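You operate a simulated robot arm through the tools that you are given. There is no shell and no other tool. Be economical: measure what you need, move in short steps, check, and stop when the job is done.

The job below is to be done with a simulated robot arm. You get a single attempt, and the scene is never put back.

Task
Take the brown bottle from the corner end of the long bench and put it on the chiller end of the long bench. Then open the stoppers drawer under the still, take the green stopper from the inside of the stoppers drawer under the still and put it on the top of the grey table, then shut the still. The order counts. Set down upright: brown bottle, green stopper.
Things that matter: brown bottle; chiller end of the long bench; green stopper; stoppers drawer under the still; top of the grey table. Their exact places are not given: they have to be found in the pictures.

Only the result counts: the job must be done as asked and must still hold three seconds after the hand-in. Knocking over, shifting, dropping, spilling or breaking anything else fails it. Lids that push on must go on centred and level and be pressed home; caps that screw on are set level and turned clockwise until they are tight.

Robot
A 7-joint arm with a two-finger parallel gripper on a trunk, on a base that drives. Base frame: it is fixed to the floor where the robot stands at the start and does not move with it; the origin is under the middle of the robot, x ahead of it, y to its left, z up; the surface under the hand at the start is at about z = 0.8. Units: m, rad, N and s.
Its first joint turns from -2.897 to 2.897 rad. Places, roughly: chiller end of the long bench (20x29 cm) [0.56, -2.02, 0.8]; green stopper (4x3x5 cm) [0.6, -1.4, 0.6]; stoppers drawer under the still [0.6, -1.4, 0.6]; top of the grey table [0.9, -3.7, 0.6]. Payload 4.4 kg.
The TCP is the grasp point between the finger pads, 0.023 m short of the fingertips. In the tool frame z runs along the fingers and y along their closing line. The gripper opens to 0.094 m. The fingers are 0.038 m wide and 0.01 m thick; the gripper's body (0.054 by 0.096 m) begins 0.039 m behind the TCP.
Orientation is that of the tool frame in the base frame, as a unit quaternion [x, y, z, w]. With the fingers straight down and closing along the base's y, the tool's x points along the base's -x, its y along +y and its z along -z.

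Tools
- The arm moves only by the tool play_rows. Its argument "steps" is a list that holds one entry, the list of rows, each a list of 7 numbers: the shift along the tool's x, y, z in units of 250 mm (1.0 is 250 mm), then the turn, a rotation vector about the tool's x, y, z in units of 60 degrees (1.0 is 60 degrees), then the finger opening in mm, from 0 to 94. In form: [[[dx, dy, dz, ax, ay, az, jaw], ...]]. A call has 1 to 8 rows; each row is the pose to reach, as a shift and turn from the pose commanded when the call began, along the tool's axes at that moment. A call with a number of a shift or a turn outside -1 to 1 is refused whole. Each row takes 0.2 s and may step no farther than 0.05 m and 0.15 rad from the row before; otherwise, or with a gripper value out of range, the whole call is refused. A pose out of reach is approached as far as the arm can. The call stops where the force on the tool passes 40 N (or 10 N more than at its start, if that is more) or the arm is blocked; 0.2 s more then pass. Each finger travels about 0.108 m/s and halts on what it meets, pressing with about 35 N; the grip force reading is that of the motor and also rises with nothing between the fingers. The clock runs only during rows and for 0.2 s after the last one: add rows that repeat a pose to give the fingers time. The reply holds the time, the measured pose of the TCP, the force on the tool along the base axes, the opening and the grip force, in the units named above and with some noise, with the torque about the TCP (base axes, N m) and any sound that the robot's microphone picked up.
- Cameras (640 x 400 px; columns grow to the right, rows downward): "scene" is now at [0.1835, 0.2189, 1.4581]; the picture's right is [-0.17, -0.99, 0.00], its down [-0.64, 0.11, -0.76] and it looks along [0.75, -0.13, -0.65] (base axes); focal length 256 px, centre (320, 200). "wrist" rides on the gripper at [0.086, 0.016, -0.074] in the tool frame; the picture's right is [-0.18, 0.98, 0.00], its down [-0.58, -0.11, -0.81] and it looks along [-0.79, -0.15, 0.59] (tool axes); focal length 243 px, centre (320, 200).
- camera(camera): a new picture of that camera. It takes no simulated time.
- drive_base(legs): drives the robot by 1 to 6 legs, each [ahead, left, turn to the left] in m, m and rad, along the robot's own axes; the way and the turn of a leg run together, so that a leg with both is an arc; at most 1.5 m and 3.142 rad a leg. The arm and the cameras ride along, it lands a little off, and it stops where it bumps. It gives what a move gives.
- pan_tilt(pan, tilt): turns the head with the scene camera to pan (to the left, within 2.094 rad either way) and tilt (down, from -0.506 to 1.204), counted from straight ahead of the robot. It gives what a move gives.
- pixel_to_xyz(camera, pixels): for up to 12 pixels [column, row] of the newest picture of that camera ("zoom" is the newest enlarged one), the place [x, y, z] in the base frame of the surface seen there, good to about 0.002 m. It takes no simulated time.
- zoom(camera, box): a new picture of the part [left, top, right, bottom] of that camera's present view, enlarged. It takes no simulated time.
- job_done(): hands the job in; it is judged then, once.

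Work in short steps. Measure before you move; look again where a grasp or a placing could have gone wrong, and mend it. You have 110 turns and 98 pictures in all, those below and enlarged ones among them. Open the gripper and draw the arm clear of the work before you hand the job in, unless the task says otherwise; then end with one line.

The tools are called as a command line: name --argument value ..., lists and objects as JSON in quotes. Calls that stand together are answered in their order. play_rows: Moves the arm, as the interface text tells. Its arguments: {"type":"object","properties":{"steps":{"type":"array"}},"required":["steps"]} The other tools are called the same way: drive_base (legs) drives the base; pan_tilt (pan, tilt) turns the head that bears the scene camera; camera (camera) takes a picture; pixel_to_xyz (camera, pixels) gives the place of the surface under pixels of a picture; zoom (camera, box) takes an enlarged picture of a part of a camera's view; job_done () hands the job in.

At the start:

```text
t: 0.0
ee_pos: [0.6019, 0.2063, 1.0821]
tool_rot: [0.0, 1.0, 0.0, 0.0]
ft_force: [0.6, -0.1, 0.3]
ft_torque: [0.02, 0.01, 0.01]
opening: 0.0941
gripper_force: 0.1
robot x, y, heading: [-0.0016, 0.0005, 0.001]
head pan, tilt: [-0.171, 0.71]
```

scene: 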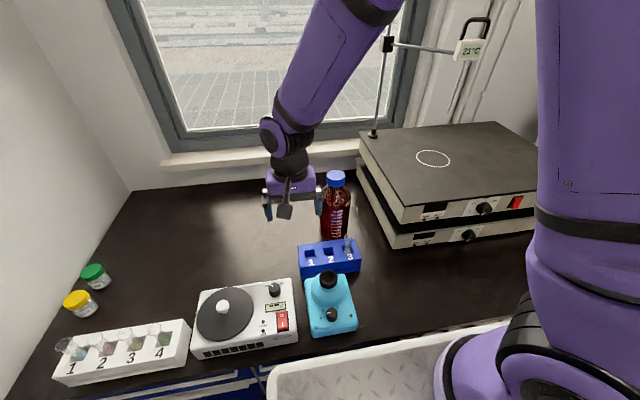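
wrist: 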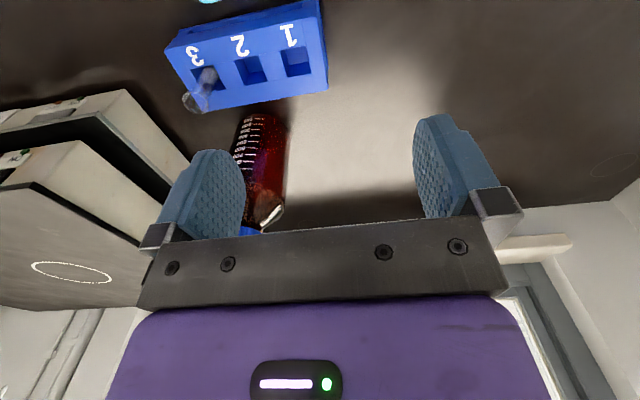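

The brown bottle with the blue cap stands near pixel (335,205) in the scene. I measure its points and zoom in on it.

pixel_to_xyz --camera "scene" --pixels '[[336, 176], [336, 186], [334, 200], [334, 215], [333, 232], [325, 215], [345, 215], [330, 252], [330, 280], [375, 185], [400, 230], [280, 200]]'

zoom --camera "scene" --box '[240, 140, 440, 265]'

pan_tilt --pan -1.3 --tilt 0.6

camera --camera "scene"

```text
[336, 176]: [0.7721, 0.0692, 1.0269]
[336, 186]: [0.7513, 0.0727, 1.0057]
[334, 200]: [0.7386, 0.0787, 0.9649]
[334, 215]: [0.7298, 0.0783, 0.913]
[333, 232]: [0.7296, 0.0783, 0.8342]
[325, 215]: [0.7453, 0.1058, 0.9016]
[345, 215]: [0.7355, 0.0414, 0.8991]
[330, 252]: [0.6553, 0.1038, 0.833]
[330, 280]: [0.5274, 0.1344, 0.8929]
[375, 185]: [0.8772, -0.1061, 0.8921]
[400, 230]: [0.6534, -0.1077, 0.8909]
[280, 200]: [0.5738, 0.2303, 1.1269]
```

```text
3.20 times, centred on (340, 202) of scene
```

zoom: 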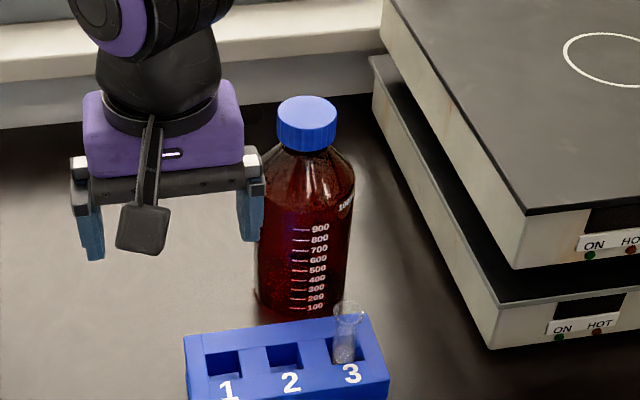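

```text
t: 1.4
ee_pos: [0.6001, 0.2071, 1.082]
tool_rot: [-0.001, 1.0, 0.0, 0.001]
ft_force: [-0.3, -0.1, -0.2]
ft_torque: [-0.01, -0.02, -0.02]
opening: 0.0941
gripper_force: 0.1
robot x, y, heading: [-0.0015, 0.0009, -0.004]
head pan, tilt: [-1.3, 0.6]
```

```text
94 pictures are left
```

scene: 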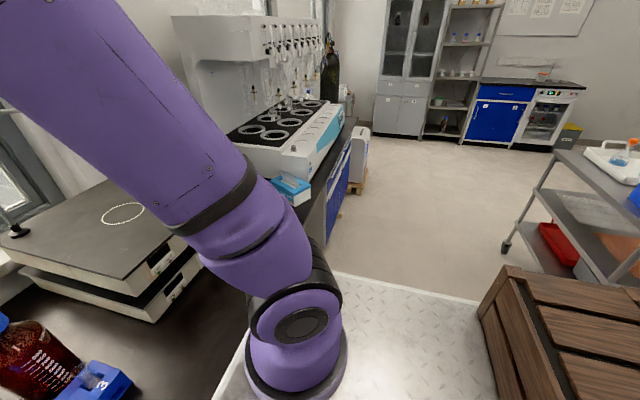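

The cap top is near (0.775, 0.07, 1.028). I turn the head back and zoom on the cap to fix its centre before grasping.

pan_tilt --pan -0.17 --tilt 0.6

zoom --camera "scene" --box '[280, 120, 408, 200]'

```text
t: 2.7
ee_pos: [0.599, 0.2075, 1.0814]
tool_rot: [0.0, 1.0, 0.0, 0.0]
ft_force: [0.4, -0.5, 0.7]
ft_torque: [0.03, -0.04, 0.02]
opening: 0.0939
gripper_force: 0.1
robot x, y, heading: [0.0033, 0.0017, -0.001]
head pan, tilt: [-0.169, 0.6]
```

```text
5.00 times, centred on (344, 160) of scene
```

zoom: 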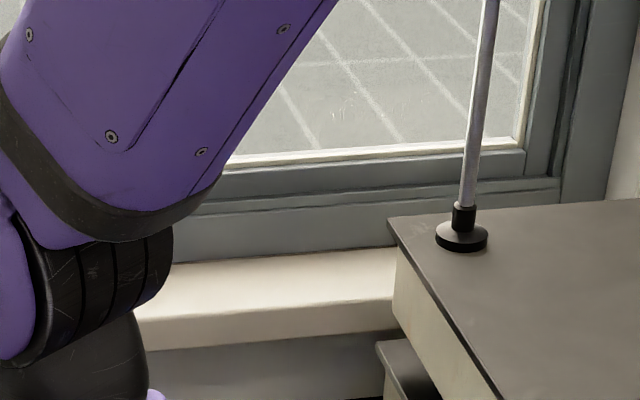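

Lowering the tilt moved the view up, so the cap now sits near row 203. I zoom there.

zoom --camera "scene" --box '[270, 180, 398, 260]'

```text
5.00 times, centred on (334, 220) of scene
```

zoom: 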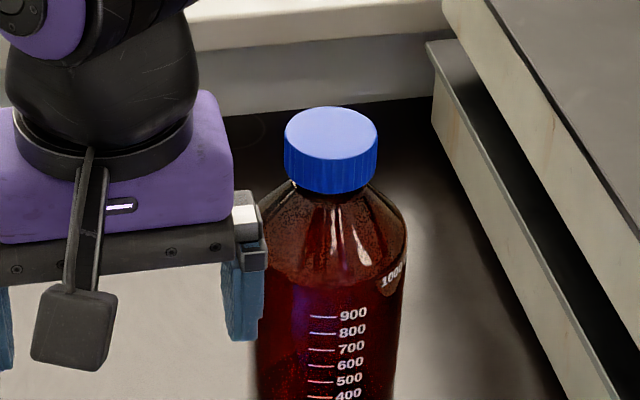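

I sample the cap's rim and its lower edge.

pixel_to_xyz --camera "zoom" --pixels '[[331, 112], [331, 135], [331, 156], [292, 132], [371, 132], [331, 165], [329, 188], [290, 165], [373, 165], [331, 200], [268, 210], [402, 220]]'

```text
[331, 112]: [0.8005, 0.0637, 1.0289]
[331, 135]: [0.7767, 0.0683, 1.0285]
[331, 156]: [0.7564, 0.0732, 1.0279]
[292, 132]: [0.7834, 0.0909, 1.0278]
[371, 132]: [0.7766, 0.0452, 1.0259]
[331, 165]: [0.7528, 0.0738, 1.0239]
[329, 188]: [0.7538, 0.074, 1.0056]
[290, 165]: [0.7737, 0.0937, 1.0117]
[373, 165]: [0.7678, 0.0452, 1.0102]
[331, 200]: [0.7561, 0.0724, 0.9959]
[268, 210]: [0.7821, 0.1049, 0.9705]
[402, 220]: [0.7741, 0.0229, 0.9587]
```

The cap is centred at (0.778, 0.069), 5 cm wide, with its top at 1.028. I rise a little, move over it and then check.

play_rows --steps '[[[0, 0, -0.16, 0, 0, 0, 94], [-0.142, -0.11, -0.16, 0, 0, 0, 94], [-0.284, -0.22, -0.16, 0, 0, 0, 94], [-0.426, -0.33, -0.16, 0, 0, 0, 94], [-0.57, -0.44, -0.16, 0, 0, 0, 94], [-0.712, -0.552, -0.16, 0, 0, 0, 94], [-0.712, -0.552, -0.16, 0, 0, 0, 94], [-0.712, -0.552, -0.16, 0, 0, 0, 94]]]'

camera --camera "wrist"

zoom --camera "scene" --box '[270, 160, 398, 240]'

```text
t: 4.5
ee_pos: [0.777, 0.068, 1.1219]
tool_rot: [-0.001, 1.0, 0.0, 0.0]
ft_force: [0.4, -0.4, -0.3]
ft_torque: [0.01, 0.01, 0.0]
opening: 0.0941
gripper_force: 0.0
robot x, y, heading: [0.0007, -0.0025, -0.003]
head pan, tilt: [-0.169, 0.6]
```

```text
91 pictures are left
```

wrist: 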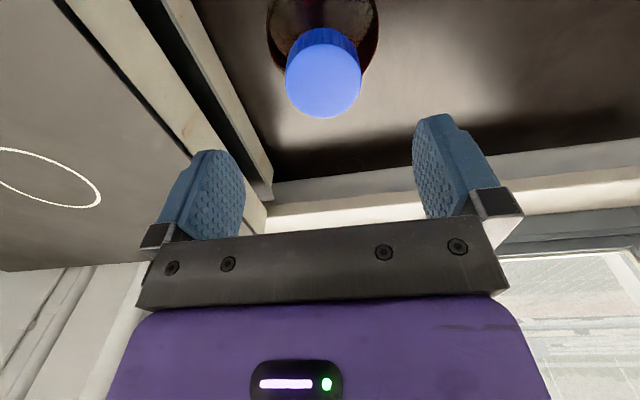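

```text
5.00 times, centred on (334, 200) of scene
```

zoom: 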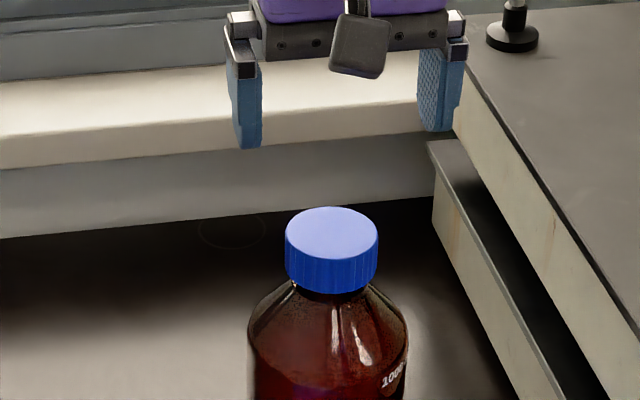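

The hand is centred over the cap and the right finger clears the hotplate. I descend to TCP z 1.010 and close.

play_rows --steps '[[[0, 0, 0.15, 0, 0, 0, 94], [0, 0, 0.3, 0, 0, 0, 94], [0, 0, 0.45, 0, 0, 0, 94], [0, 0, 0.45, 0, 0, 0, 94], [0, 0, 0.45, 0, 0, 0, 60], [0, 0, 0.45, 0, 0, 0, 30], [0, 0, 0.45, 0, 0, 0, 20], [0, 0, 0.45, 0, 0, 0, 20]]]'

zoom --camera "scene" --box '[254, 160, 414, 260]'

```text
t: 6.3
ee_pos: [0.7764, 0.0688, 1.0091]
tool_rot: [0.0, 1.0, 0.0, 0.0]
ft_force: [0.6, 1.9, 0.1]
ft_torque: [0.11, -0.11, 0.03]
opening: 0.0537
gripper_force: 35.0
robot x, y, heading: [0.0015, -0.0042, 0.001]
head pan, tilt: [-0.169, 0.6]
```

```text
4.00 times, centred on (334, 210) of scene
```

zoom: 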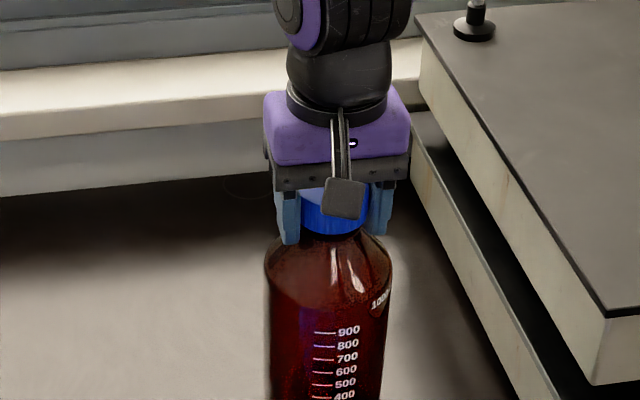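

The grip is on the cap (53.7 mm, 35 N). I lift the bottle straight up 0.2 m.

play_rows --steps '[[[0, 0, -0.1, 0, 0, 0, 20], [0, 0, -0.2, 0, 0, 0, 20], [0, 0, -0.35, 0, 0, 0, 20], [0, 0, -0.5, 0, 0, 0, 20], [0, 0, -0.65, 0, 0, 0, 20], [0, 0, -0.8, 0, 0, 0, 20], [0, 0, -0.8, 0, 0, 0, 20]]]'

camera --camera "scene"

pan_tilt --pan -0.95 --tilt 0.4

camera --camera "scene"

pan_tilt --pan -1.9 --tilt 0.6

camera --camera "scene"

```text
t: 7.9
ee_pos: [0.7782, 0.0672, 1.2109]
tool_rot: [0.001, 1.0, 0.0, 0.0]
ft_force: [0.6, 0.5, -5.5]
ft_torque: [0.0, 0.02, -0.02]
opening: 0.0538
gripper_force: 35.0
robot x, y, heading: [-0.0001, 0.0021, 0.003]
head pan, tilt: [-0.169, 0.6]
```

```text
88 pictures are left
```

scene: 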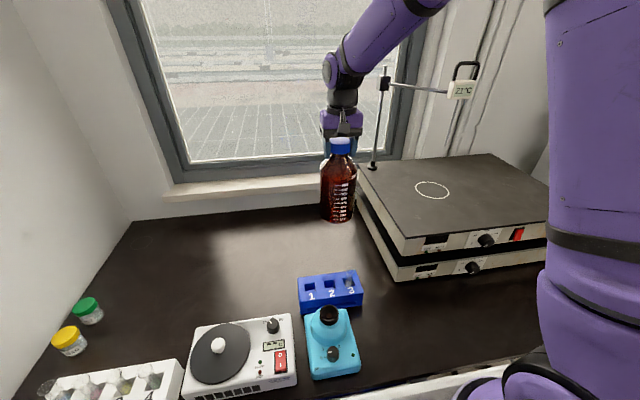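

```text
t: 9.0
ee_pos: [0.7781, 0.0673, 1.2107]
tool_rot: [0.0, 1.0, 0.001, 0.0]
ft_force: [-0.1, 0.1, -5.6]
ft_torque: [-0.03, 0.0, -0.01]
opening: 0.0535
gripper_force: 34.8
robot x, y, heading: [-0.0018, -0.0007, 0.0]
head pan, tilt: [-0.949, 0.4]
```

```text
87 pictures are left
```

scene: 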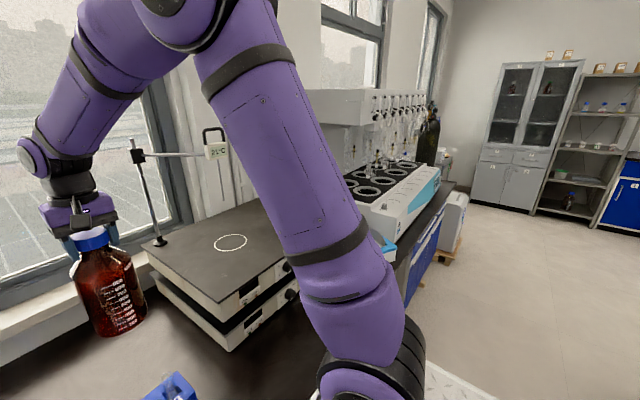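

```text
t: 10.2
ee_pos: [0.7779, 0.0684, 1.2101]
tool_rot: [0.0, 1.0, 0.0, 0.0]
ft_force: [0.4, 0.0, -5.3]
ft_torque: [0.02, -0.01, 0.01]
opening: 0.0537
gripper_force: 35.3
robot x, y, heading: [0.0004, -0.0031, -0.003]
head pan, tilt: [-1.901, 0.6]
```

```text
86 pictures are left
```

scene: 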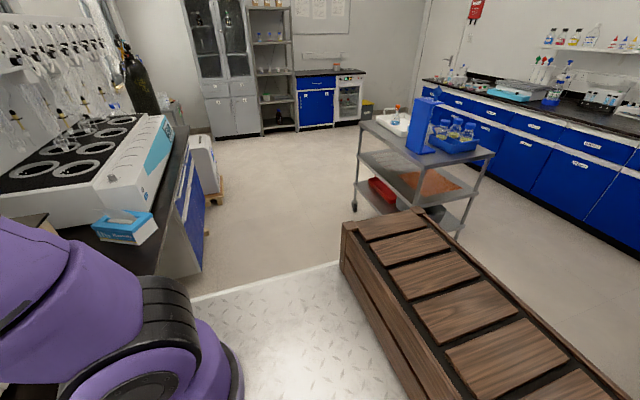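

The bottle hangs freely. I measure obstacles from this view: bench front, still, robot's platform edge, crate, chiller and trolley.

pixel_to_xyz --camera "scene" --pixels '[[343, 225], [345, 262], [425, 212], [200, 300], [340, 265], [178, 230], [204, 268], [187, 150], [212, 192], [196, 140], [437, 212], [360, 205]]'

pixel_to_xyz --camera "scene" --pixels '[[140, 240], [150, 215], [110, 195], [170, 130], [160, 165], [174, 175], [185, 130], [222, 195], [235, 135], [420, 145], [468, 237], [60, 200]]'

```text
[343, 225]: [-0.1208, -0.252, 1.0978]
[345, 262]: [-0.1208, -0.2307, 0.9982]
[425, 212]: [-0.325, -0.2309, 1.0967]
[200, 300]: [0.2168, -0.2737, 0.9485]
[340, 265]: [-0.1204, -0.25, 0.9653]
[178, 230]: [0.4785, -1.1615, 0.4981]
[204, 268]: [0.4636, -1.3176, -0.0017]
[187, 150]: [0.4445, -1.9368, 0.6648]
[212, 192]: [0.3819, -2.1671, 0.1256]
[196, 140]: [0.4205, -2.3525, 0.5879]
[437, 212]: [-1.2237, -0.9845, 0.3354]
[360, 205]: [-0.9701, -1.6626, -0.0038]
```

```text
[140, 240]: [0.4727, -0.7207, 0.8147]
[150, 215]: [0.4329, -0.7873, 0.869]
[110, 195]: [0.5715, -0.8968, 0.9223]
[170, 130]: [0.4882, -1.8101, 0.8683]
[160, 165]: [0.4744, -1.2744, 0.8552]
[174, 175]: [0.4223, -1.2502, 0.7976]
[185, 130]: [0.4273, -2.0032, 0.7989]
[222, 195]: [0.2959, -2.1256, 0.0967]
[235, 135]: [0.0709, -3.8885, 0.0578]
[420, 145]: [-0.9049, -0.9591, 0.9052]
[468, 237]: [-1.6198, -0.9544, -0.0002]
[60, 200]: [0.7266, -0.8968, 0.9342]
```

Those measurements show the crate and plate are part of the robot; the corridor runs between x ≈ -0.9 (trolley) and x ≈ 0.42 (bench front), with the chiller pallet starting at y ≈ -2.1. I retract the bottle to x ≈ 0.56, still high.

play_rows --steps '[[[0.12, 0, 0, 0, 0, 0, 20], [0.28, 0, 0, 0, 0, 0, 20], [0.44, 0, 0, 0, 0, 0, 20], [0.6, 0, 0, 0, 0, 0, 20], [0.74, 0, 0, 0, 0, 0, 20], [0.86, 0, 0, 0, 0, 0, 20], [0.86, 0, 0, 0, 0, 0, 20]]]'

pan_tilt --pan -0.5 --tilt 0.9

camera --camera "scene"

pan_tilt --pan -2.09 --tilt 1.1

camera --camera "scene"

```text
t: 11.8
ee_pos: [0.5638, 0.0682, 1.2108]
tool_rot: [-0.001, 1.0, 0.0, -0.001]
ft_force: [1.4, 0.2, -6.2]
ft_torque: [0.0, -0.01, 0.0]
opening: 0.0537
gripper_force: 34.9
robot x, y, heading: [0.0009, 0.0026, 0.001]
head pan, tilt: [-1.901, 0.6]
```

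```text
t: 13.4
ee_pos: [0.5629, 0.0689, 1.2093]
tool_rot: [0.0, 1.0, 0.0, 0.0]
ft_force: [0.7, 0.1, -4.9]
ft_torque: [-0.01, 0.02, 0.01]
opening: 0.0535
gripper_force: 35.0
robot x, y, heading: [0.0005, 0.0027, -0.002]
head pan, tilt: [-0.499, 0.901]
```

```text
85 pictures are left
```

scene: 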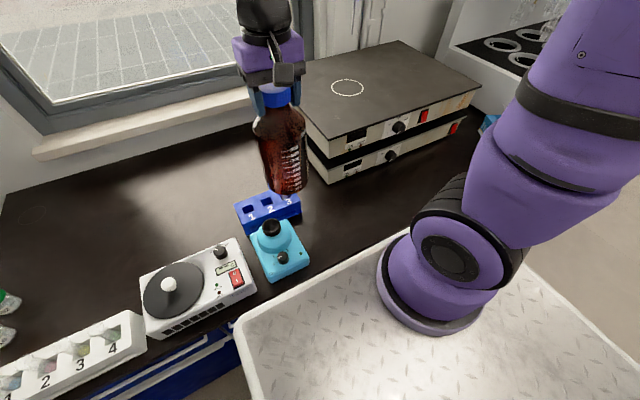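

```text
t: 15.0
ee_pos: [0.5639, 0.0681, 1.2102]
tool_rot: [-0.001, 1.0, 0.0, 0.0]
ft_force: [-0.1, -0.4, -4.7]
ft_torque: [-0.04, 0.02, 0.0]
opening: 0.0536
gripper_force: 34.3
robot x, y, heading: [0.0009, 0.0005, 0.0]
head pan, tilt: [-2.089, 1.1]
```

```text
84 pictures are left
```

scene: 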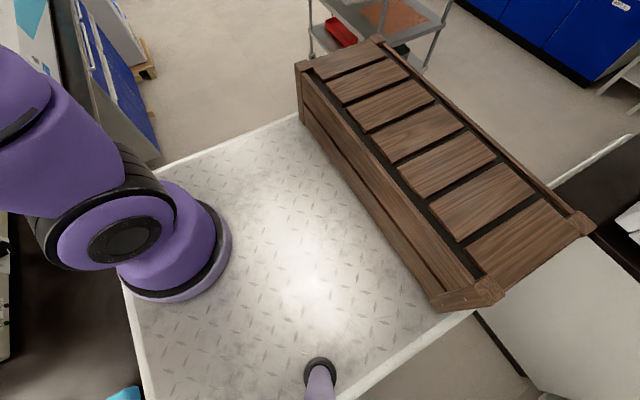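

pixel_to_xyz --camera "scene" --pixels '[[300, 118], [162, 168], [130, 310], [470, 312], [376, 40], [595, 222], [500, 290], [570, 200], [610, 250], [340, 65], [155, 160], [140, 80]]'

```text
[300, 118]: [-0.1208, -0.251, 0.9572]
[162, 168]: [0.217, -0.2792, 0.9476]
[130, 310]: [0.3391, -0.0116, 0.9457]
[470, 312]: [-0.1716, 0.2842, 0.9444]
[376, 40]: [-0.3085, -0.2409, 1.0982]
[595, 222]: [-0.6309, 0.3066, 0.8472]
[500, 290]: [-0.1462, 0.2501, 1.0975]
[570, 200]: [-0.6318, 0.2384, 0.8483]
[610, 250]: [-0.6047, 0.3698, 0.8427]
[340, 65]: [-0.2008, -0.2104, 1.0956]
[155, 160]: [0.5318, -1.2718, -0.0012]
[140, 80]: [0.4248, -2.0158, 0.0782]
```

The robot's plate spans x up to 0.34 and y ±0.28, and there is furniture behind it at x ≤ -0.6. I back 0.15 m and drive right 1.4 m; the bottle bottom, at about 0.98, clears everything.

drive_base --legs '[[-0.15, 0, 0], [0, -0.7, 0], [0, -0.7, 0]]'

pan_tilt --pan -0.9 --tilt 0.6

camera --camera "scene"

```text
t: 23.3
ee_pos: [0.4141, -1.3247, 1.21]
tool_rot: [-0.003, 1.0, 0.0, 0.001]
ft_force: [-0.4, -0.4, -5.5]
ft_torque: [0.0, 0.01, -0.02]
opening: 0.0537
gripper_force: 35.0
robot x, y, heading: [-0.1487, -1.3992, 0.004]
head pan, tilt: [-2.089, 1.1]
```

```text
t: 24.7
ee_pos: [0.4147, -1.3245, 1.2107]
tool_rot: [-0.004, 1.0, 0.0, 0.0]
ft_force: [-0.1, 0.6, -5.0]
ft_torque: [-0.02, 0.01, 0.01]
opening: 0.0537
gripper_force: 35.0
robot x, y, heading: [-0.1437, -1.3985, 0.006]
head pan, tilt: [-0.901, 0.6]
```

```text
83 pictures are left
```

scene: 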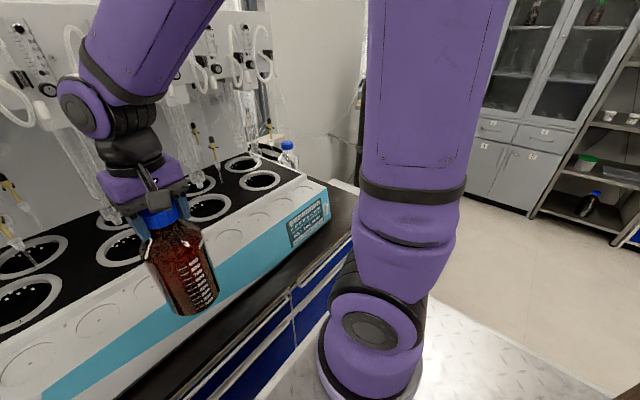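

The still's right end and the bench beyond are partly hidden by the arm. I drive another 0.3 m right and look again.

drive_base --legs '[[0, -0.33, 0]]'

pan_tilt --pan -0.5 --tilt 0.75

camera --camera "scene"

pan_tilt --pan -1.35 --tilt 0.6

camera --camera "scene"

```text
t: 26.9
ee_pos: [0.4171, -1.6553, 1.211]
tool_rot: [-0.002, 1.0, 0.0, 0.0]
ft_force: [0.6, -0.1, -5.5]
ft_torque: [0.0, 0.01, -0.04]
opening: 0.0538
gripper_force: 34.7
robot x, y, heading: [-0.1463, -1.7241, 0.004]
head pan, tilt: [-0.901, 0.6]
```

```text
t: 27.7
ee_pos: [0.4172, -1.6544, 1.2103]
tool_rot: [-0.003, 1.0, -0.001, 0.0]
ft_force: [-0.1, -0.1, -4.8]
ft_torque: [0.02, 0.05, 0.02]
opening: 0.0536
gripper_force: 34.6
robot x, y, heading: [-0.1466, -1.726, 0.005]
head pan, tilt: [-0.499, 0.75]
```

```text
82 pictures are left
```

scene: 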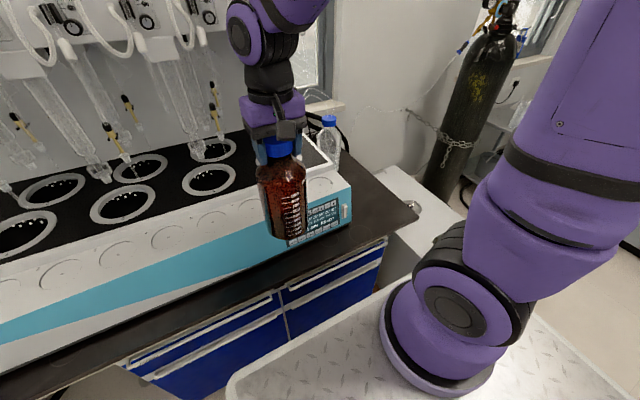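

```text
t: 28.9
ee_pos: [0.4162, -1.6553, 1.2096]
tool_rot: [-0.002, 1.0, 0.001, 0.0]
ft_force: [-0.2, -0.1, -5.6]
ft_torque: [-0.04, -0.01, 0.02]
opening: 0.054
gripper_force: 35.2
robot x, y, heading: [-0.1429, -1.7297, 0.002]
head pan, tilt: [-1.349, 0.6]
```

```text
81 pictures are left
```

scene: 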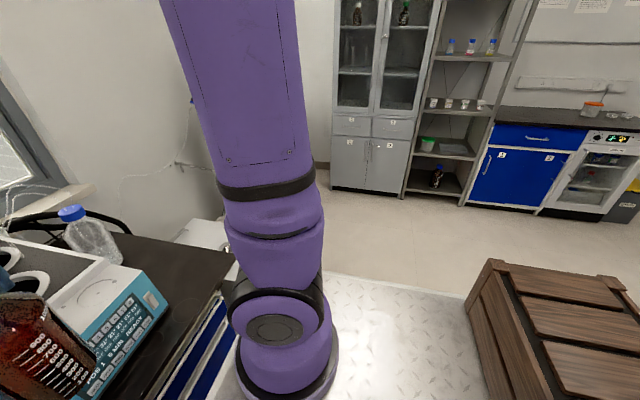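

The bench end beyond the still shows a free dark strip around (165,275), with a clear bottle at the back. I measure its edges.

pixel_to_xyz --camera "scene" --pixels '[[233, 254], [213, 296], [165, 312], [158, 270], [168, 302], [100, 262], [121, 262], [85, 255], [200, 262], [170, 265], [140, 262], [130, 240]]'

zoom --camera "scene" --box '[0, 180, 256, 340]'

```text
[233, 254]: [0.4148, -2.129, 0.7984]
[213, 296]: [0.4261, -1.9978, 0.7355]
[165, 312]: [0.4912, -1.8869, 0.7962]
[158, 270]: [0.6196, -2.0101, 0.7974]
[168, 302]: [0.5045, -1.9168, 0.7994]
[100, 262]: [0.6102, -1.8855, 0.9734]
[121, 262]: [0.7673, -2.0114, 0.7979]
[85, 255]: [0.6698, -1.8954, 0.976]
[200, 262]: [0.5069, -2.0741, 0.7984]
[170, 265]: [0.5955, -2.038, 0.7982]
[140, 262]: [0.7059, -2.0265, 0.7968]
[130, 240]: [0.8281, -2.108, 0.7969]
```

```text
2.50 times, centred on (128, 260) of scene
```

zoom: 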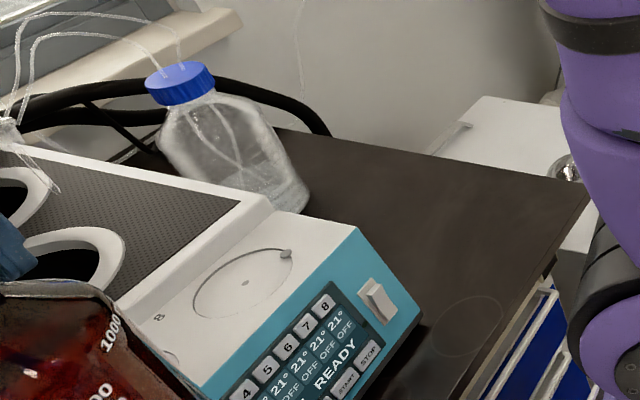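

The free area is x 0.42–0.70, y -1.90 to -2.12, so (0.56, -2.02) is good and within reach from here. I move right first in front of the still, with the bottle bottom at about 1.0.

play_rows --steps '[[[0, -0.1, 0, 0, 0, 0, 20], [0, -0.24, 0, 0, 0, 0, 20], [0, -0.38, 0, 0, 0, 0, 20], [0, -0.52, 0, 0, 0, 0, 20], [0, -0.66, 0, 0, 0, 0, 20], [0, -0.78, 0, 0, 0, 0, 20], [0, -0.86, 0, 0, 0, 0, 20]]]'

play_rows --steps '[[[-0.04, -0.1, 0, 0, 0, 0, 20], [-0.14, -0.22, 0, 0, 0, 0, 20], [-0.24, -0.34, 0, 0, 0, 0, 20], [-0.34, -0.46, 0, 0, 0, 0, 20], [-0.46, -0.56, 0, 0, 0, 0, 20], [-0.576, -0.61, 0, 0, 0, 0, 20], [-0.576, -0.61, 0, 0, 0, 0, 20]]]'

camera --camera "scene"

```text
t: 30.5
ee_pos: [0.4183, -1.8714, 1.2109]
tool_rot: [-0.004, 1.0, 0.0, 0.0]
ft_force: [0.3, 0.0, -5.6]
ft_torque: [-0.01, 0.02, 0.0]
opening: 0.0535
gripper_force: 35.4
robot x, y, heading: [-0.1439, -1.7282, 0.008]
head pan, tilt: [-1.349, 0.6]
```

```text
t: 32.1
ee_pos: [0.562, -2.0243, 1.2091]
tool_rot: [-0.002, 1.0, 0.0, 0.0]
ft_force: [0.5, -0.9, -5.7]
ft_torque: [0.03, -0.02, 0.0]
opening: 0.0535
gripper_force: 34.6
robot x, y, heading: [-0.1428, -1.7282, 0.008]
head pan, tilt: [-1.349, 0.6]
```

```text
79 pictures are left
```

scene: 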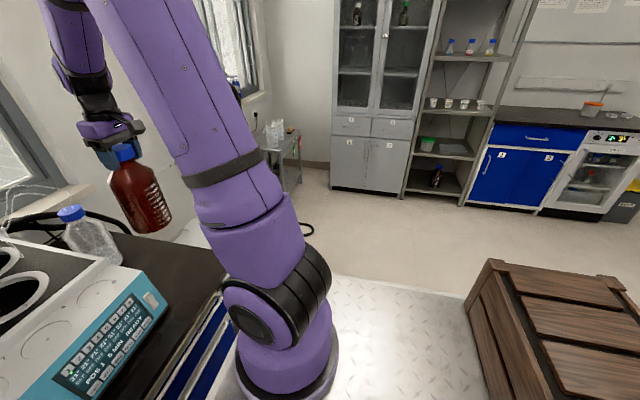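

The bottle is over the target with the clear bottle and the still to its side. I lower it 0.19 m, then a small final step to contact.

play_rows --steps '[[[0, 0, 0.15, 0, 0, 0, 20], [0, 0, 0.3, 0, 0, 0, 20], [0, 0, 0.45, 0, 0, 0, 20], [0, 0, 0.6, 0, 0, 0, 20], [0, 0, 0.7, 0, 0, 0, 20], [0, 0, 0.75, 0, 0, 0, 20], [0, 0, 0.775, 0, 0, 0, 20], [0, 0, 0.785, 0, 0, 0, 20]]]'

camera --camera "scene"

```text
t: 33.9
ee_pos: [0.5628, -2.0218, 1.0144]
tool_rot: [-0.003, 1.0, 0.0, 0.0]
ft_force: [-0.2, 0.4, -4.8]
ft_torque: [-0.01, 0.0, 0.01]
opening: 0.0537
gripper_force: 35.0
robot x, y, heading: [-0.1474, -1.7269, 0.008]
head pan, tilt: [-1.349, 0.6]
```

```text
78 pictures are left
```

scene: 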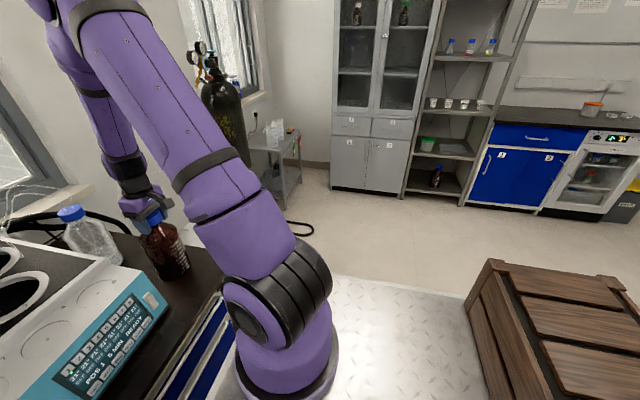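

The bottle still hangs (-4.8 N), a few mm above the bench. I lower it in small steps until it stands.

play_rows --steps '[[[0, 0, 0.006, 0, 0, 0, 20], [0, 0, 0.012, 0, 0, 0, 20], [0, 0, 0.018, 0, 0, 0, 20], [0, 0, 0.018, 0, 0, 0, 20]]]'

```text
t: 34.9
ee_pos: [0.5623, -2.0213, 1.0099]
tool_rot: [-0.003, 1.0, 0.0, 0.0]
ft_force: [-0.1, -0.7, -4.8]
ft_torque: [-0.02, 0.02, -0.02]
opening: 0.0537
gripper_force: 35.1
robot x, y, heading: [-0.1455, -1.7312, 0.003]
head pan, tilt: [-1.349, 0.6]
```

play_rows --steps '[[[0, 0, 0.005, 0, 0, 0, 20], [0, 0, 0.01, 0, 0, 0, 20], [0, 0, 0.01, 0, 0, 0, 20]]]'

```text
t: 35.7
ee_pos: [0.5632, -2.023, 1.0093]
tool_rot: [-0.002, 1.0, 0.0, 0.002]
ft_force: [-5.0, 0.8, 30.2]
ft_torque: [0.28, -0.2, 0.03]
opening: 0.054
gripper_force: 35.1
robot x, y, heading: [-0.1473, -1.7263, 0.004]
head pan, tilt: [-1.349, 0.6]
```

The bottle now presses on the bench (+30 N). I ease back about 1.5 mm, open the fingers and rise.

play_rows --steps '[[[0, 0, -0.007, 0, 0, 0, 20], [0, 0, -0.007, 0, 0, 0, 94], [0, 0, -0.007, 0, 0, 0, 94], [0, 0, -0.007, 0, 0, 0, 94], [0, 0, -0.1, 0, 0, 0, 94], [0, 0, -0.3, 0, 0, 0, 94], [0, 0, -0.5, 0, 0, 0, 94], [0, 0, -0.7, 0, 0, 0, 94]]]'

camera --camera "scene"

```text
t: 37.5
ee_pos: [0.5633, -2.0228, 1.1815]
tool_rot: [-0.002, 1.0, 0.0, -0.001]
ft_force: [0.3, 0.3, -0.2]
ft_torque: [-0.02, 0.02, 0.02]
opening: 0.0939
gripper_force: 0.0
robot x, y, heading: [-0.1465, -1.724, 0.008]
head pan, tilt: [-1.349, 0.6]
```

```text
77 pictures are left
```

scene: 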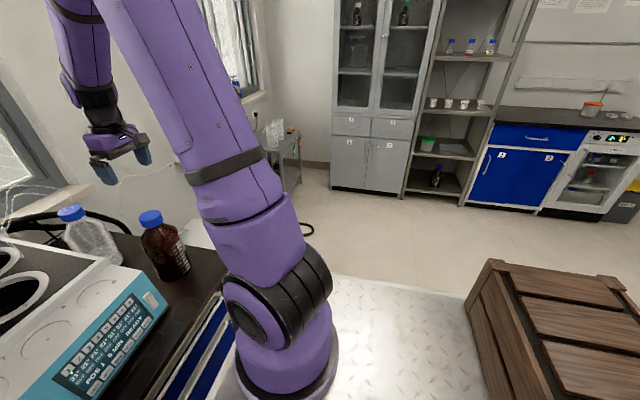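

The brown bottle stands upright at the chiller end. I retract the arm in front of the bench, then back up to view the drawers.

play_rows --steps '[[[0.1, 0.05, 0, 0, 0, 0, 94], [0.25, 0.15, 0, 0, 0, 0, 94], [0.4, 0.25, 0, 0, 0, 0, 94], [0.5, 0.4, 0, 0, 0, 0, 94], [0.55, 0.55, 0, 0, 0, 0, 94], [0.56, 0.72, 0, 0, 0, 0, 94], [0.56, 0.88, 0, 0, 0, 0, 94], [0.56, 0.96, 0, 0, 0, 0, 94]]]'

pan_tilt --pan -2.09 --tilt 0.7

camera --camera "scene"

pan_tilt --pan 0.7 --tilt 0.9

camera --camera "scene"

```text
t: 39.3
ee_pos: [0.4219, -1.7838, 1.1809]
tool_rot: [-0.002, 1.0, 0.001, 0.0]
ft_force: [0.3, 0.4, 0.4]
ft_torque: [0.02, -0.01, -0.03]
opening: 0.0938
gripper_force: 0.1
robot x, y, heading: [-0.147, -1.7274, 0.007]
head pan, tilt: [-1.349, 0.6]
```

```text
t: 40.4
ee_pos: [0.4218, -1.7833, 1.1828]
tool_rot: [-0.003, 1.0, 0.0, 0.0]
ft_force: [0.7, -0.2, -1.1]
ft_torque: [0.01, 0.01, -0.02]
opening: 0.0939
gripper_force: 0.0
robot x, y, heading: [-0.1458, -1.7292, 0.008]
head pan, tilt: [-2.089, 0.7]
```

```text
76 pictures are left
```

scene: 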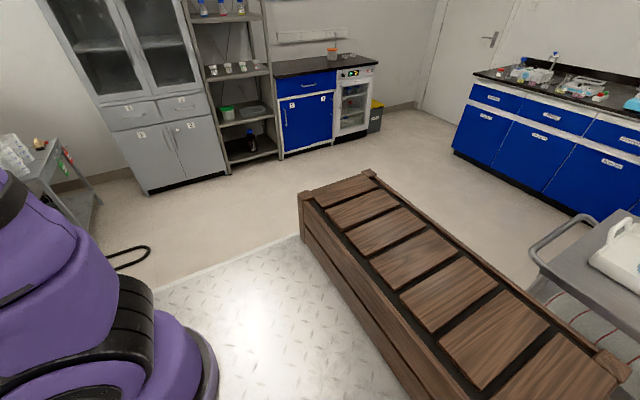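

```text
t: 42.9
ee_pos: [0.422, -1.7824, 1.1815]
tool_rot: [-0.004, 1.0, 0.0, -0.001]
ft_force: [-0.7, 1.2, 0.1]
ft_torque: [-0.05, -0.01, -0.01]
opening: 0.094
gripper_force: 0.0
robot x, y, heading: [-0.1468, -1.7314, 0.003]
head pan, tilt: [0.7, 0.901]
```

```text
75 pictures are left
```

scene: 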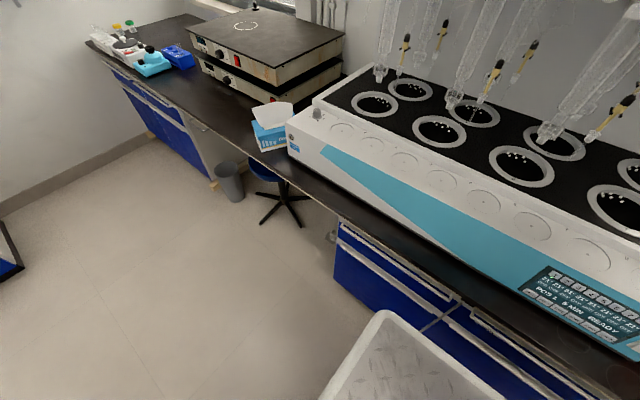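

I see the bench front under the still. I measure cabinet edges here and then check the trolley's clearance behind me.

pixel_to_xyz --camera "scene" --pixels '[[337, 222], [335, 290], [460, 298], [400, 275], [400, 290], [425, 325], [520, 345], [500, 375], [345, 250], [330, 205]]'

zoom --camera "scene" --box '[320, 200, 640, 400]'

pan_tilt --pan 2.09 --tilt 0.8

camera --camera "scene"

```text
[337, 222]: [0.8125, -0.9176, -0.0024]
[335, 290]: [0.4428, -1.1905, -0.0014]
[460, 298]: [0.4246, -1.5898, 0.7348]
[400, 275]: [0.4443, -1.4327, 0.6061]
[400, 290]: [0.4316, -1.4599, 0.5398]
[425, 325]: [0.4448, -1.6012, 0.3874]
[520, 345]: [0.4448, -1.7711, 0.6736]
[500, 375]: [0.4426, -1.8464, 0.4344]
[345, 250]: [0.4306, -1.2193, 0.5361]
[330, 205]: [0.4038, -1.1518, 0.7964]
```

```text
2.00 times, centred on (480, 300) of scene
```

zoom: 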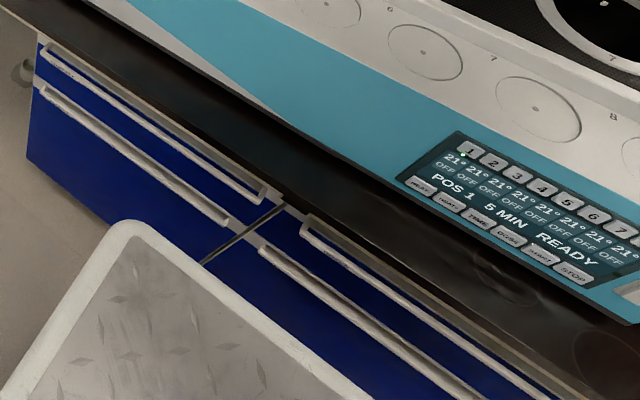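

```text
t: 44.4
ee_pos: [0.4225, -1.7831, 1.1828]
tool_rot: [-0.003, 1.0, 0.0, 0.0]
ft_force: [0.1, -0.3, -0.2]
ft_torque: [-0.01, 0.02, -0.01]
opening: 0.0937
gripper_force: 0.1
robot x, y, heading: [-0.147, -1.7263, 0.004]
head pan, tilt: [2.089, 0.799]
```

```text
73 pictures are left
```

scene: 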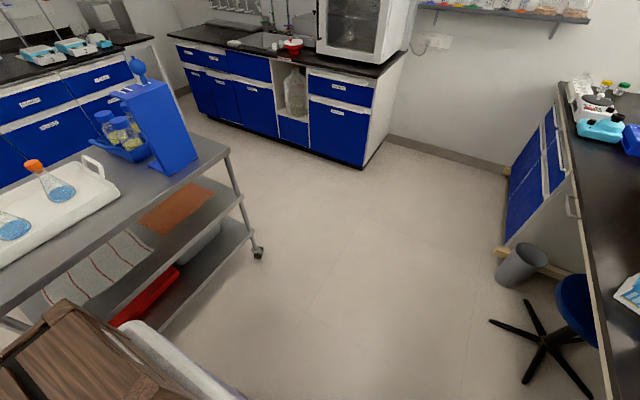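

I measure the trolley's front edge and the corridor behind.

pixel_to_xyz --camera "scene" --pixels '[[228, 152], [246, 196], [258, 252], [190, 305], [120, 210], [40, 270], [140, 320]]'

```text
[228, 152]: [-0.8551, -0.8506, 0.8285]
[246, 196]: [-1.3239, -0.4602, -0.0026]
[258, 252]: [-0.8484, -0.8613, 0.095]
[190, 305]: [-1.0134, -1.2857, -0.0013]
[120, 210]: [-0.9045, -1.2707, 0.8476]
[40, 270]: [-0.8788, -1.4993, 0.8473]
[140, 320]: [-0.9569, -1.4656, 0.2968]
```

The trolley front is at x ≈ -0.85, so I can stand at about x = -0.42. I back up and shift left to face the left column, and look at the drawer fronts.

drive_base --legs '[[-0.27, 0, 0], [0, 0.3, 0]]'

pan_tilt --pan -0.1 --tilt 0.85

camera --camera "scene"

```text
t: 48.0
ee_pos: [0.1519, -1.4819, 1.1826]
tool_rot: [-0.002, 1.0, 0.0, 0.0]
ft_force: [0.0, 0.1, 0.0]
ft_torque: [0.0, 0.0, 0.05]
opening: 0.094
gripper_force: 0.1
robot x, y, heading: [-0.4151, -1.4254, 0.007]
head pan, tilt: [2.089, 0.799]
```

```text
t: 50.0
ee_pos: [0.1502, -1.4813, 1.1827]
tool_rot: [-0.002, 1.0, 0.0, 0.0]
ft_force: [0.0, 0.0, 0.3]
ft_torque: [0.01, -0.01, -0.03]
opening: 0.0939
gripper_force: 0.1
robot x, y, heading: [-0.4164, -1.4277, 0.007]
head pan, tilt: [-0.099, 0.85]
```

```text
72 pictures are left
```

scene: 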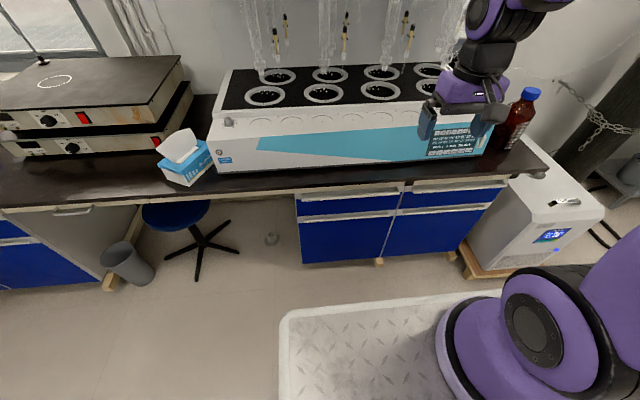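

The cabinet under the still has two columns, each with a top drawer. I zoom on their fronts and measure.

zoom --camera "scene" --box '[280, 160, 536, 280]'

pixel_to_xyz --camera "scene" --pixels '[[299, 199], [345, 193], [345, 198], [345, 205], [345, 215], [345, 220], [345, 235], [390, 190], [298, 212], [398, 205], [303, 260], [450, 187]]'

```text
2.50 times, centred on (408, 220) of scene
```

zoom: 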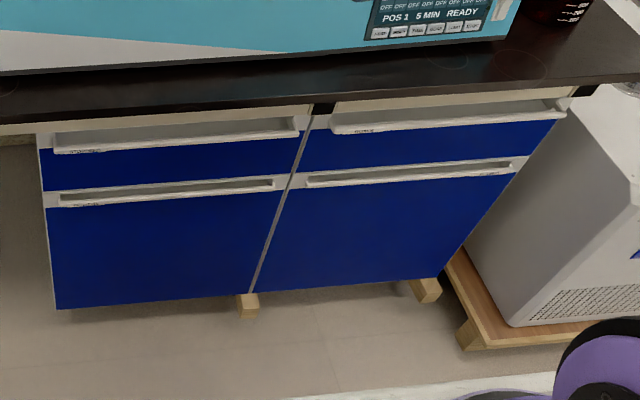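

```text
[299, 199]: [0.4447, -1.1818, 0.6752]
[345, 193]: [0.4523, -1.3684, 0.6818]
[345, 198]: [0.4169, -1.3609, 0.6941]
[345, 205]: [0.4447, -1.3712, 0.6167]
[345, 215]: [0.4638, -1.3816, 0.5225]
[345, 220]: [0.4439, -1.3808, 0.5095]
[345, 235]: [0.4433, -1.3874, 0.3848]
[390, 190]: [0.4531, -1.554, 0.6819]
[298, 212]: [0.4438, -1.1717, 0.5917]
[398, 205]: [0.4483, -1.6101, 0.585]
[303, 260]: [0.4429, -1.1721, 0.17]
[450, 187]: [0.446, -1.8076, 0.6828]
```

The handles are trough-like lips with small text. I zoom in to read them and sample the lip profile.

zoom --camera "scene" --box '[292, 180, 356, 220]'

zoom --camera "scene" --box '[396, 170, 476, 220]'

```text
10.00 times, centred on (324, 200) of scene
```

zoom: 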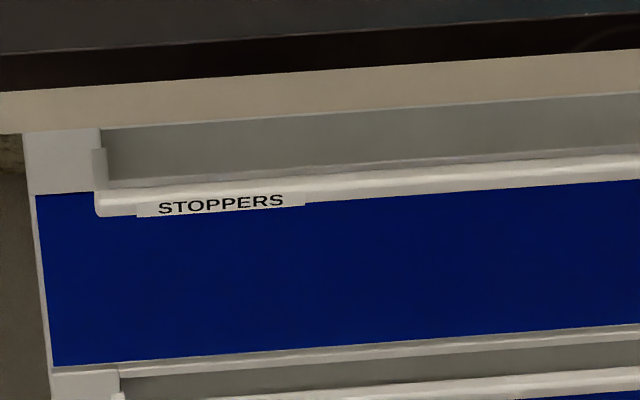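

```text
8.00 times, centred on (436, 195) of scene
```

zoom: 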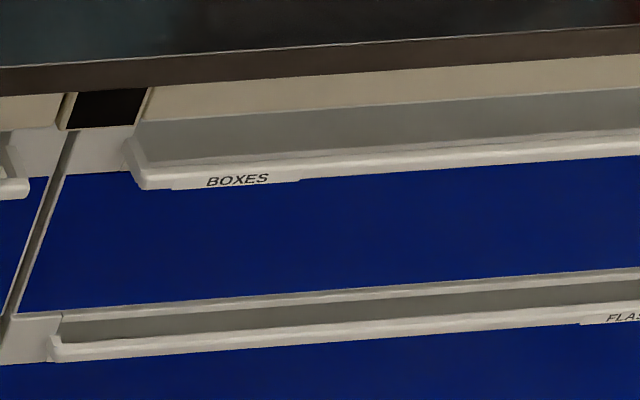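

The top-left drawer is labelled STOPPERS. I zoom on its handle's middle part and sample its profile.

zoom --camera "scene" --box '[320, 180, 384, 220]'

pixel_to_xyz --camera "zoom" --pixels '[[320, 50], [320, 75], [320, 95], [320, 110], [320, 125], [320, 140], [320, 148], [320, 155], [320, 162], [320, 170], [320, 178], [320, 186]]'

```text
10.00 times, centred on (352, 200) of scene
```

zoom: 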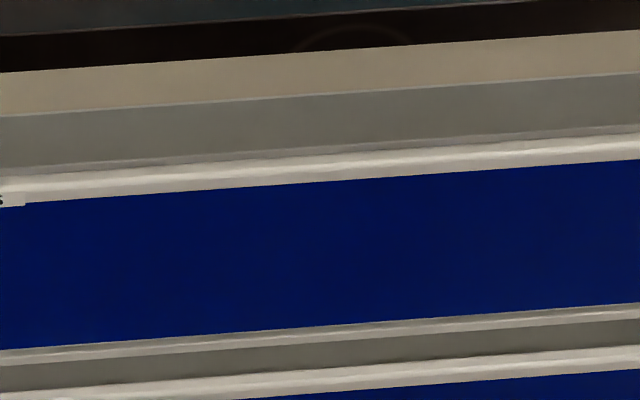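

```text
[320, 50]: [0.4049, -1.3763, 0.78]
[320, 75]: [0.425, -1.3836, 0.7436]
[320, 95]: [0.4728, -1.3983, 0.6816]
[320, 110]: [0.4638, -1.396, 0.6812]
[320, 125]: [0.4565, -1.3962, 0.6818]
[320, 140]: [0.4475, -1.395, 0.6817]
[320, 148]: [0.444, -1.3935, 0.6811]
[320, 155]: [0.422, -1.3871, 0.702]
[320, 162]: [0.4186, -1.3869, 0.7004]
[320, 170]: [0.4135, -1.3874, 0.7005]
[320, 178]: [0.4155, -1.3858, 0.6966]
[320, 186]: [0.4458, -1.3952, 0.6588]
```

The lip spans x 0.413–0.424, its top is at z 0.702, and behind it is a trough with its floor at 0.681. I'll pinch it vertically with a horizontal tool. I turn the hand 120° about the (1,-1,-1) axis in two calls, moving forward meanwhile.

play_rows --steps '[[[-0.08, 0, 0, 0.072, -0.072, -0.072, 94], [-0.16, 0, 0, 0.144, -0.144, -0.144, 80], [-0.24, 0, 0, 0.217, -0.217, -0.217, 60], [-0.32, 0, 0, 0.289, -0.289, -0.289, 40], [-0.4, 0, 0, 0.361, -0.361, -0.361, 36], [-0.48, 0, 0, 0.433, -0.433, -0.433, 36], [-0.56, 0, 0, 0.505, -0.505, -0.505, 36], [-0.64, 0, 0, 0.577, -0.577, -0.577, 36]]]'

camera --camera "scene"

```text
t: 51.8
ee_pos: [0.3102, -1.4802, 1.1833]
tool_rot: [-0.29, 0.865, -0.288, 0.29]
ft_force: [0.4, -0.3, 0.4]
ft_torque: [0.01, 0.03, 0.02]
opening: 0.036
gripper_force: 0.0
robot x, y, heading: [-0.4194, -1.4262, 0.006]
head pan, tilt: [-0.099, 0.85]
```

```text
67 pictures are left
```

scene: 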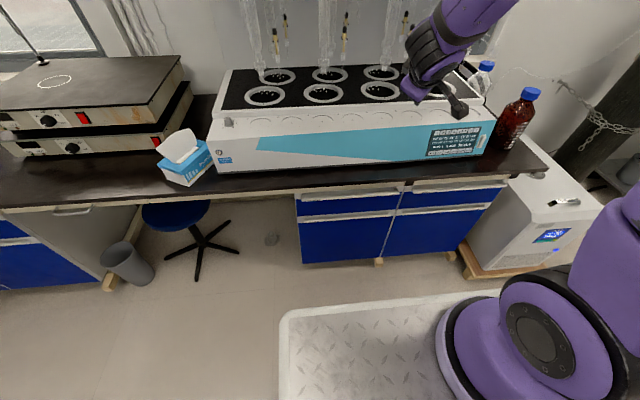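

The turn is tracking well. I do the second 60° in place.

play_rows --steps '[[[0, 0, 0, 0.072, -0.072, -0.072, 36], [0, 0, 0, 0.144, -0.144, -0.144, 36], [0, 0, 0, 0.217, -0.217, -0.217, 36], [0, 0, 0, 0.289, -0.289, -0.289, 36], [0, 0, 0, 0.361, -0.361, -0.361, 36], [0, 0, 0, 0.433, -0.433, -0.433, 36], [0, 0, 0, 0.505, -0.505, -0.505, 36], [0, 0, 0, 0.577, -0.577, -0.577, 36]]]'

camera --camera "scene"

```text
t: 53.6
ee_pos: [0.3161, -1.4768, 1.1754]
tool_rot: [-0.472, 0.597, -0.459, 0.459]
ft_force: [-0.2, -0.1, -0.2]
ft_torque: [0.01, -0.02, 0.03]
opening: 0.036
gripper_force: 0.0
out of reach, approached as far as the arm can: row 6, 7, 8
robot x, y, heading: [-0.4167, -1.4272, -0.0]
head pan, tilt: [-0.099, 0.85]
```

```text
66 pictures are left
```

scene: 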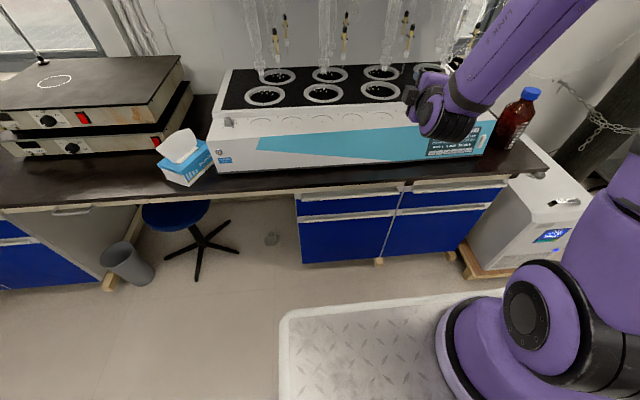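

The arm hits a wrist limit for a forward-pointing horizontal tool, and lower down it would be worse. From beside the drawer, with the robot turned parallel to the bench, the tool can point sideways instead. First I undo the rotation.

play_rows --steps '[[[0, 0, 0, -0.072, 0.072, 0.072, 36], [0, 0, 0, -0.144, 0.144, 0.144, 36], [0, 0, 0, -0.217, 0.217, 0.217, 36], [0, 0, 0, -0.289, 0.289, 0.289, 36], [0, 0, 0, -0.361, 0.361, 0.361, 36], [0, 0, 0, -0.433, 0.433, 0.433, 36], [0, 0, 0, -0.505, 0.505, 0.505, 36], [0, 0, 0, -0.577, 0.577, 0.577, 36]]]'

pan_tilt --pan -1.57 --tilt 0.6

camera --camera "scene"

```text
t: 55.4
ee_pos: [0.317, -1.4787, 1.1751]
tool_rot: [-0.236, 0.918, -0.23, 0.221]
ft_force: [0.0, 0.3, -0.2]
ft_torque: [0.01, 0.01, -0.03]
opening: 0.0357
gripper_force: 0.0
robot x, y, heading: [-0.4158, -1.4256, 0.008]
head pan, tilt: [-0.099, 0.85]
```

```text
t: 57.0
ee_pos: [0.3153, -1.4774, 1.1743]
tool_rot: [-0.236, 0.918, -0.23, 0.221]
ft_force: [-0.2, -0.3, 0.1]
ft_torque: [-0.02, 0.0, 0.0]
opening: 0.036
gripper_force: 0.0
robot x, y, heading: [-0.4157, -1.4228, 0.007]
head pan, tilt: [-1.571, 0.6]
```

```text
65 pictures are left
```

scene: 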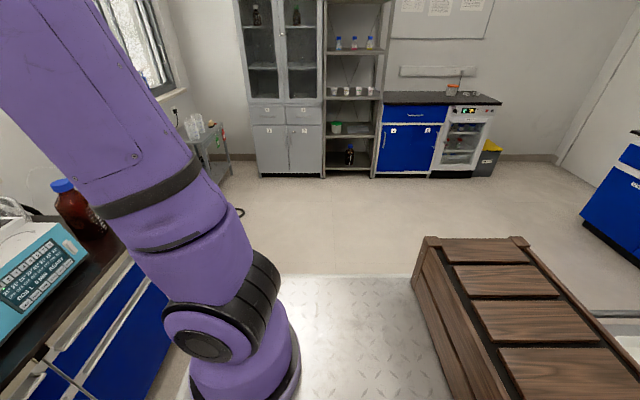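

The controller kept the clipped pose, so I compute the rest rotation (46.8° about (-.58,.56,.59)) to tool-down and apply it. Then I drive right and turn left 90° in the open space.

play_rows --steps '[[[0, 0, 0, -0.075, 0.072, 0.077, 36], [0, 0, 0, -0.151, 0.145, 0.154, 36], [0, 0, 0, -0.226, 0.217, 0.231, 36], [0, 0, 0, -0.301, 0.289, 0.309, 36], [0, 0, 0, -0.377, 0.362, 0.386, 36], [0, 0, 0, -0.452, 0.434, 0.463, 36], [0, 0, 0, -0.452, 0.434, 0.463, 36]]]'

drive_base --legs '[[0.1, 0, 0], [0, -0.65, 0]]'

pan_tilt --pan -2.09 --tilt 0.7

camera --camera "scene"

```text
t: 58.6
ee_pos: [0.317, -1.478, 1.1747]
tool_rot: [0.0, 1.0, 0.001, -0.001]
ft_force: [-0.2, -0.8, -0.2]
ft_torque: [0.0, -0.05, -0.02]
opening: 0.0359
gripper_force: 0.0
robot x, y, heading: [-0.4166, -1.4236, 0.0]
head pan, tilt: [-1.571, 0.6]
```

```text
t: 63.0
ee_pos: [0.4195, -2.1314, 1.1759]
tool_rot: [0.001, 1.0, 0.0, 0.0]
ft_force: [0.3, -0.4, 0.9]
ft_torque: [-0.03, -0.03, 0.01]
opening: 0.036
gripper_force: 0.0
robot x, y, heading: [-0.3137, -2.0762, -0.001]
head pan, tilt: [-1.571, 0.6]
```

```text
t: 63.9
ee_pos: [0.4198, -2.1305, 1.1746]
tool_rot: [0.001, 1.0, 0.0, 0.0]
ft_force: [-0.3, 0.2, -0.3]
ft_torque: [-0.01, 0.03, -0.02]
opening: 0.0361
gripper_force: 0.1
robot x, y, heading: [-0.3124, -2.076, 0.007]
head pan, tilt: [-2.089, 0.7]
```

```text
64 pictures are left
```

scene: 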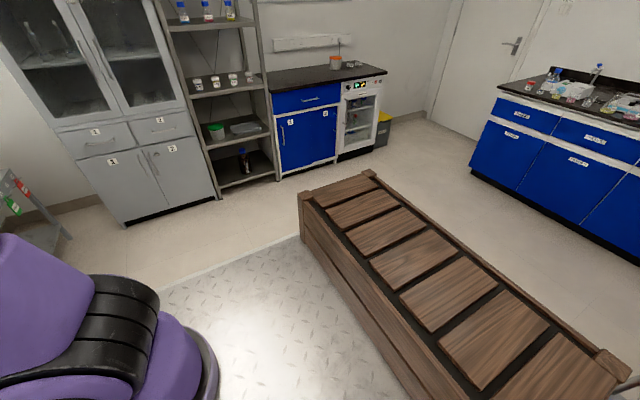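

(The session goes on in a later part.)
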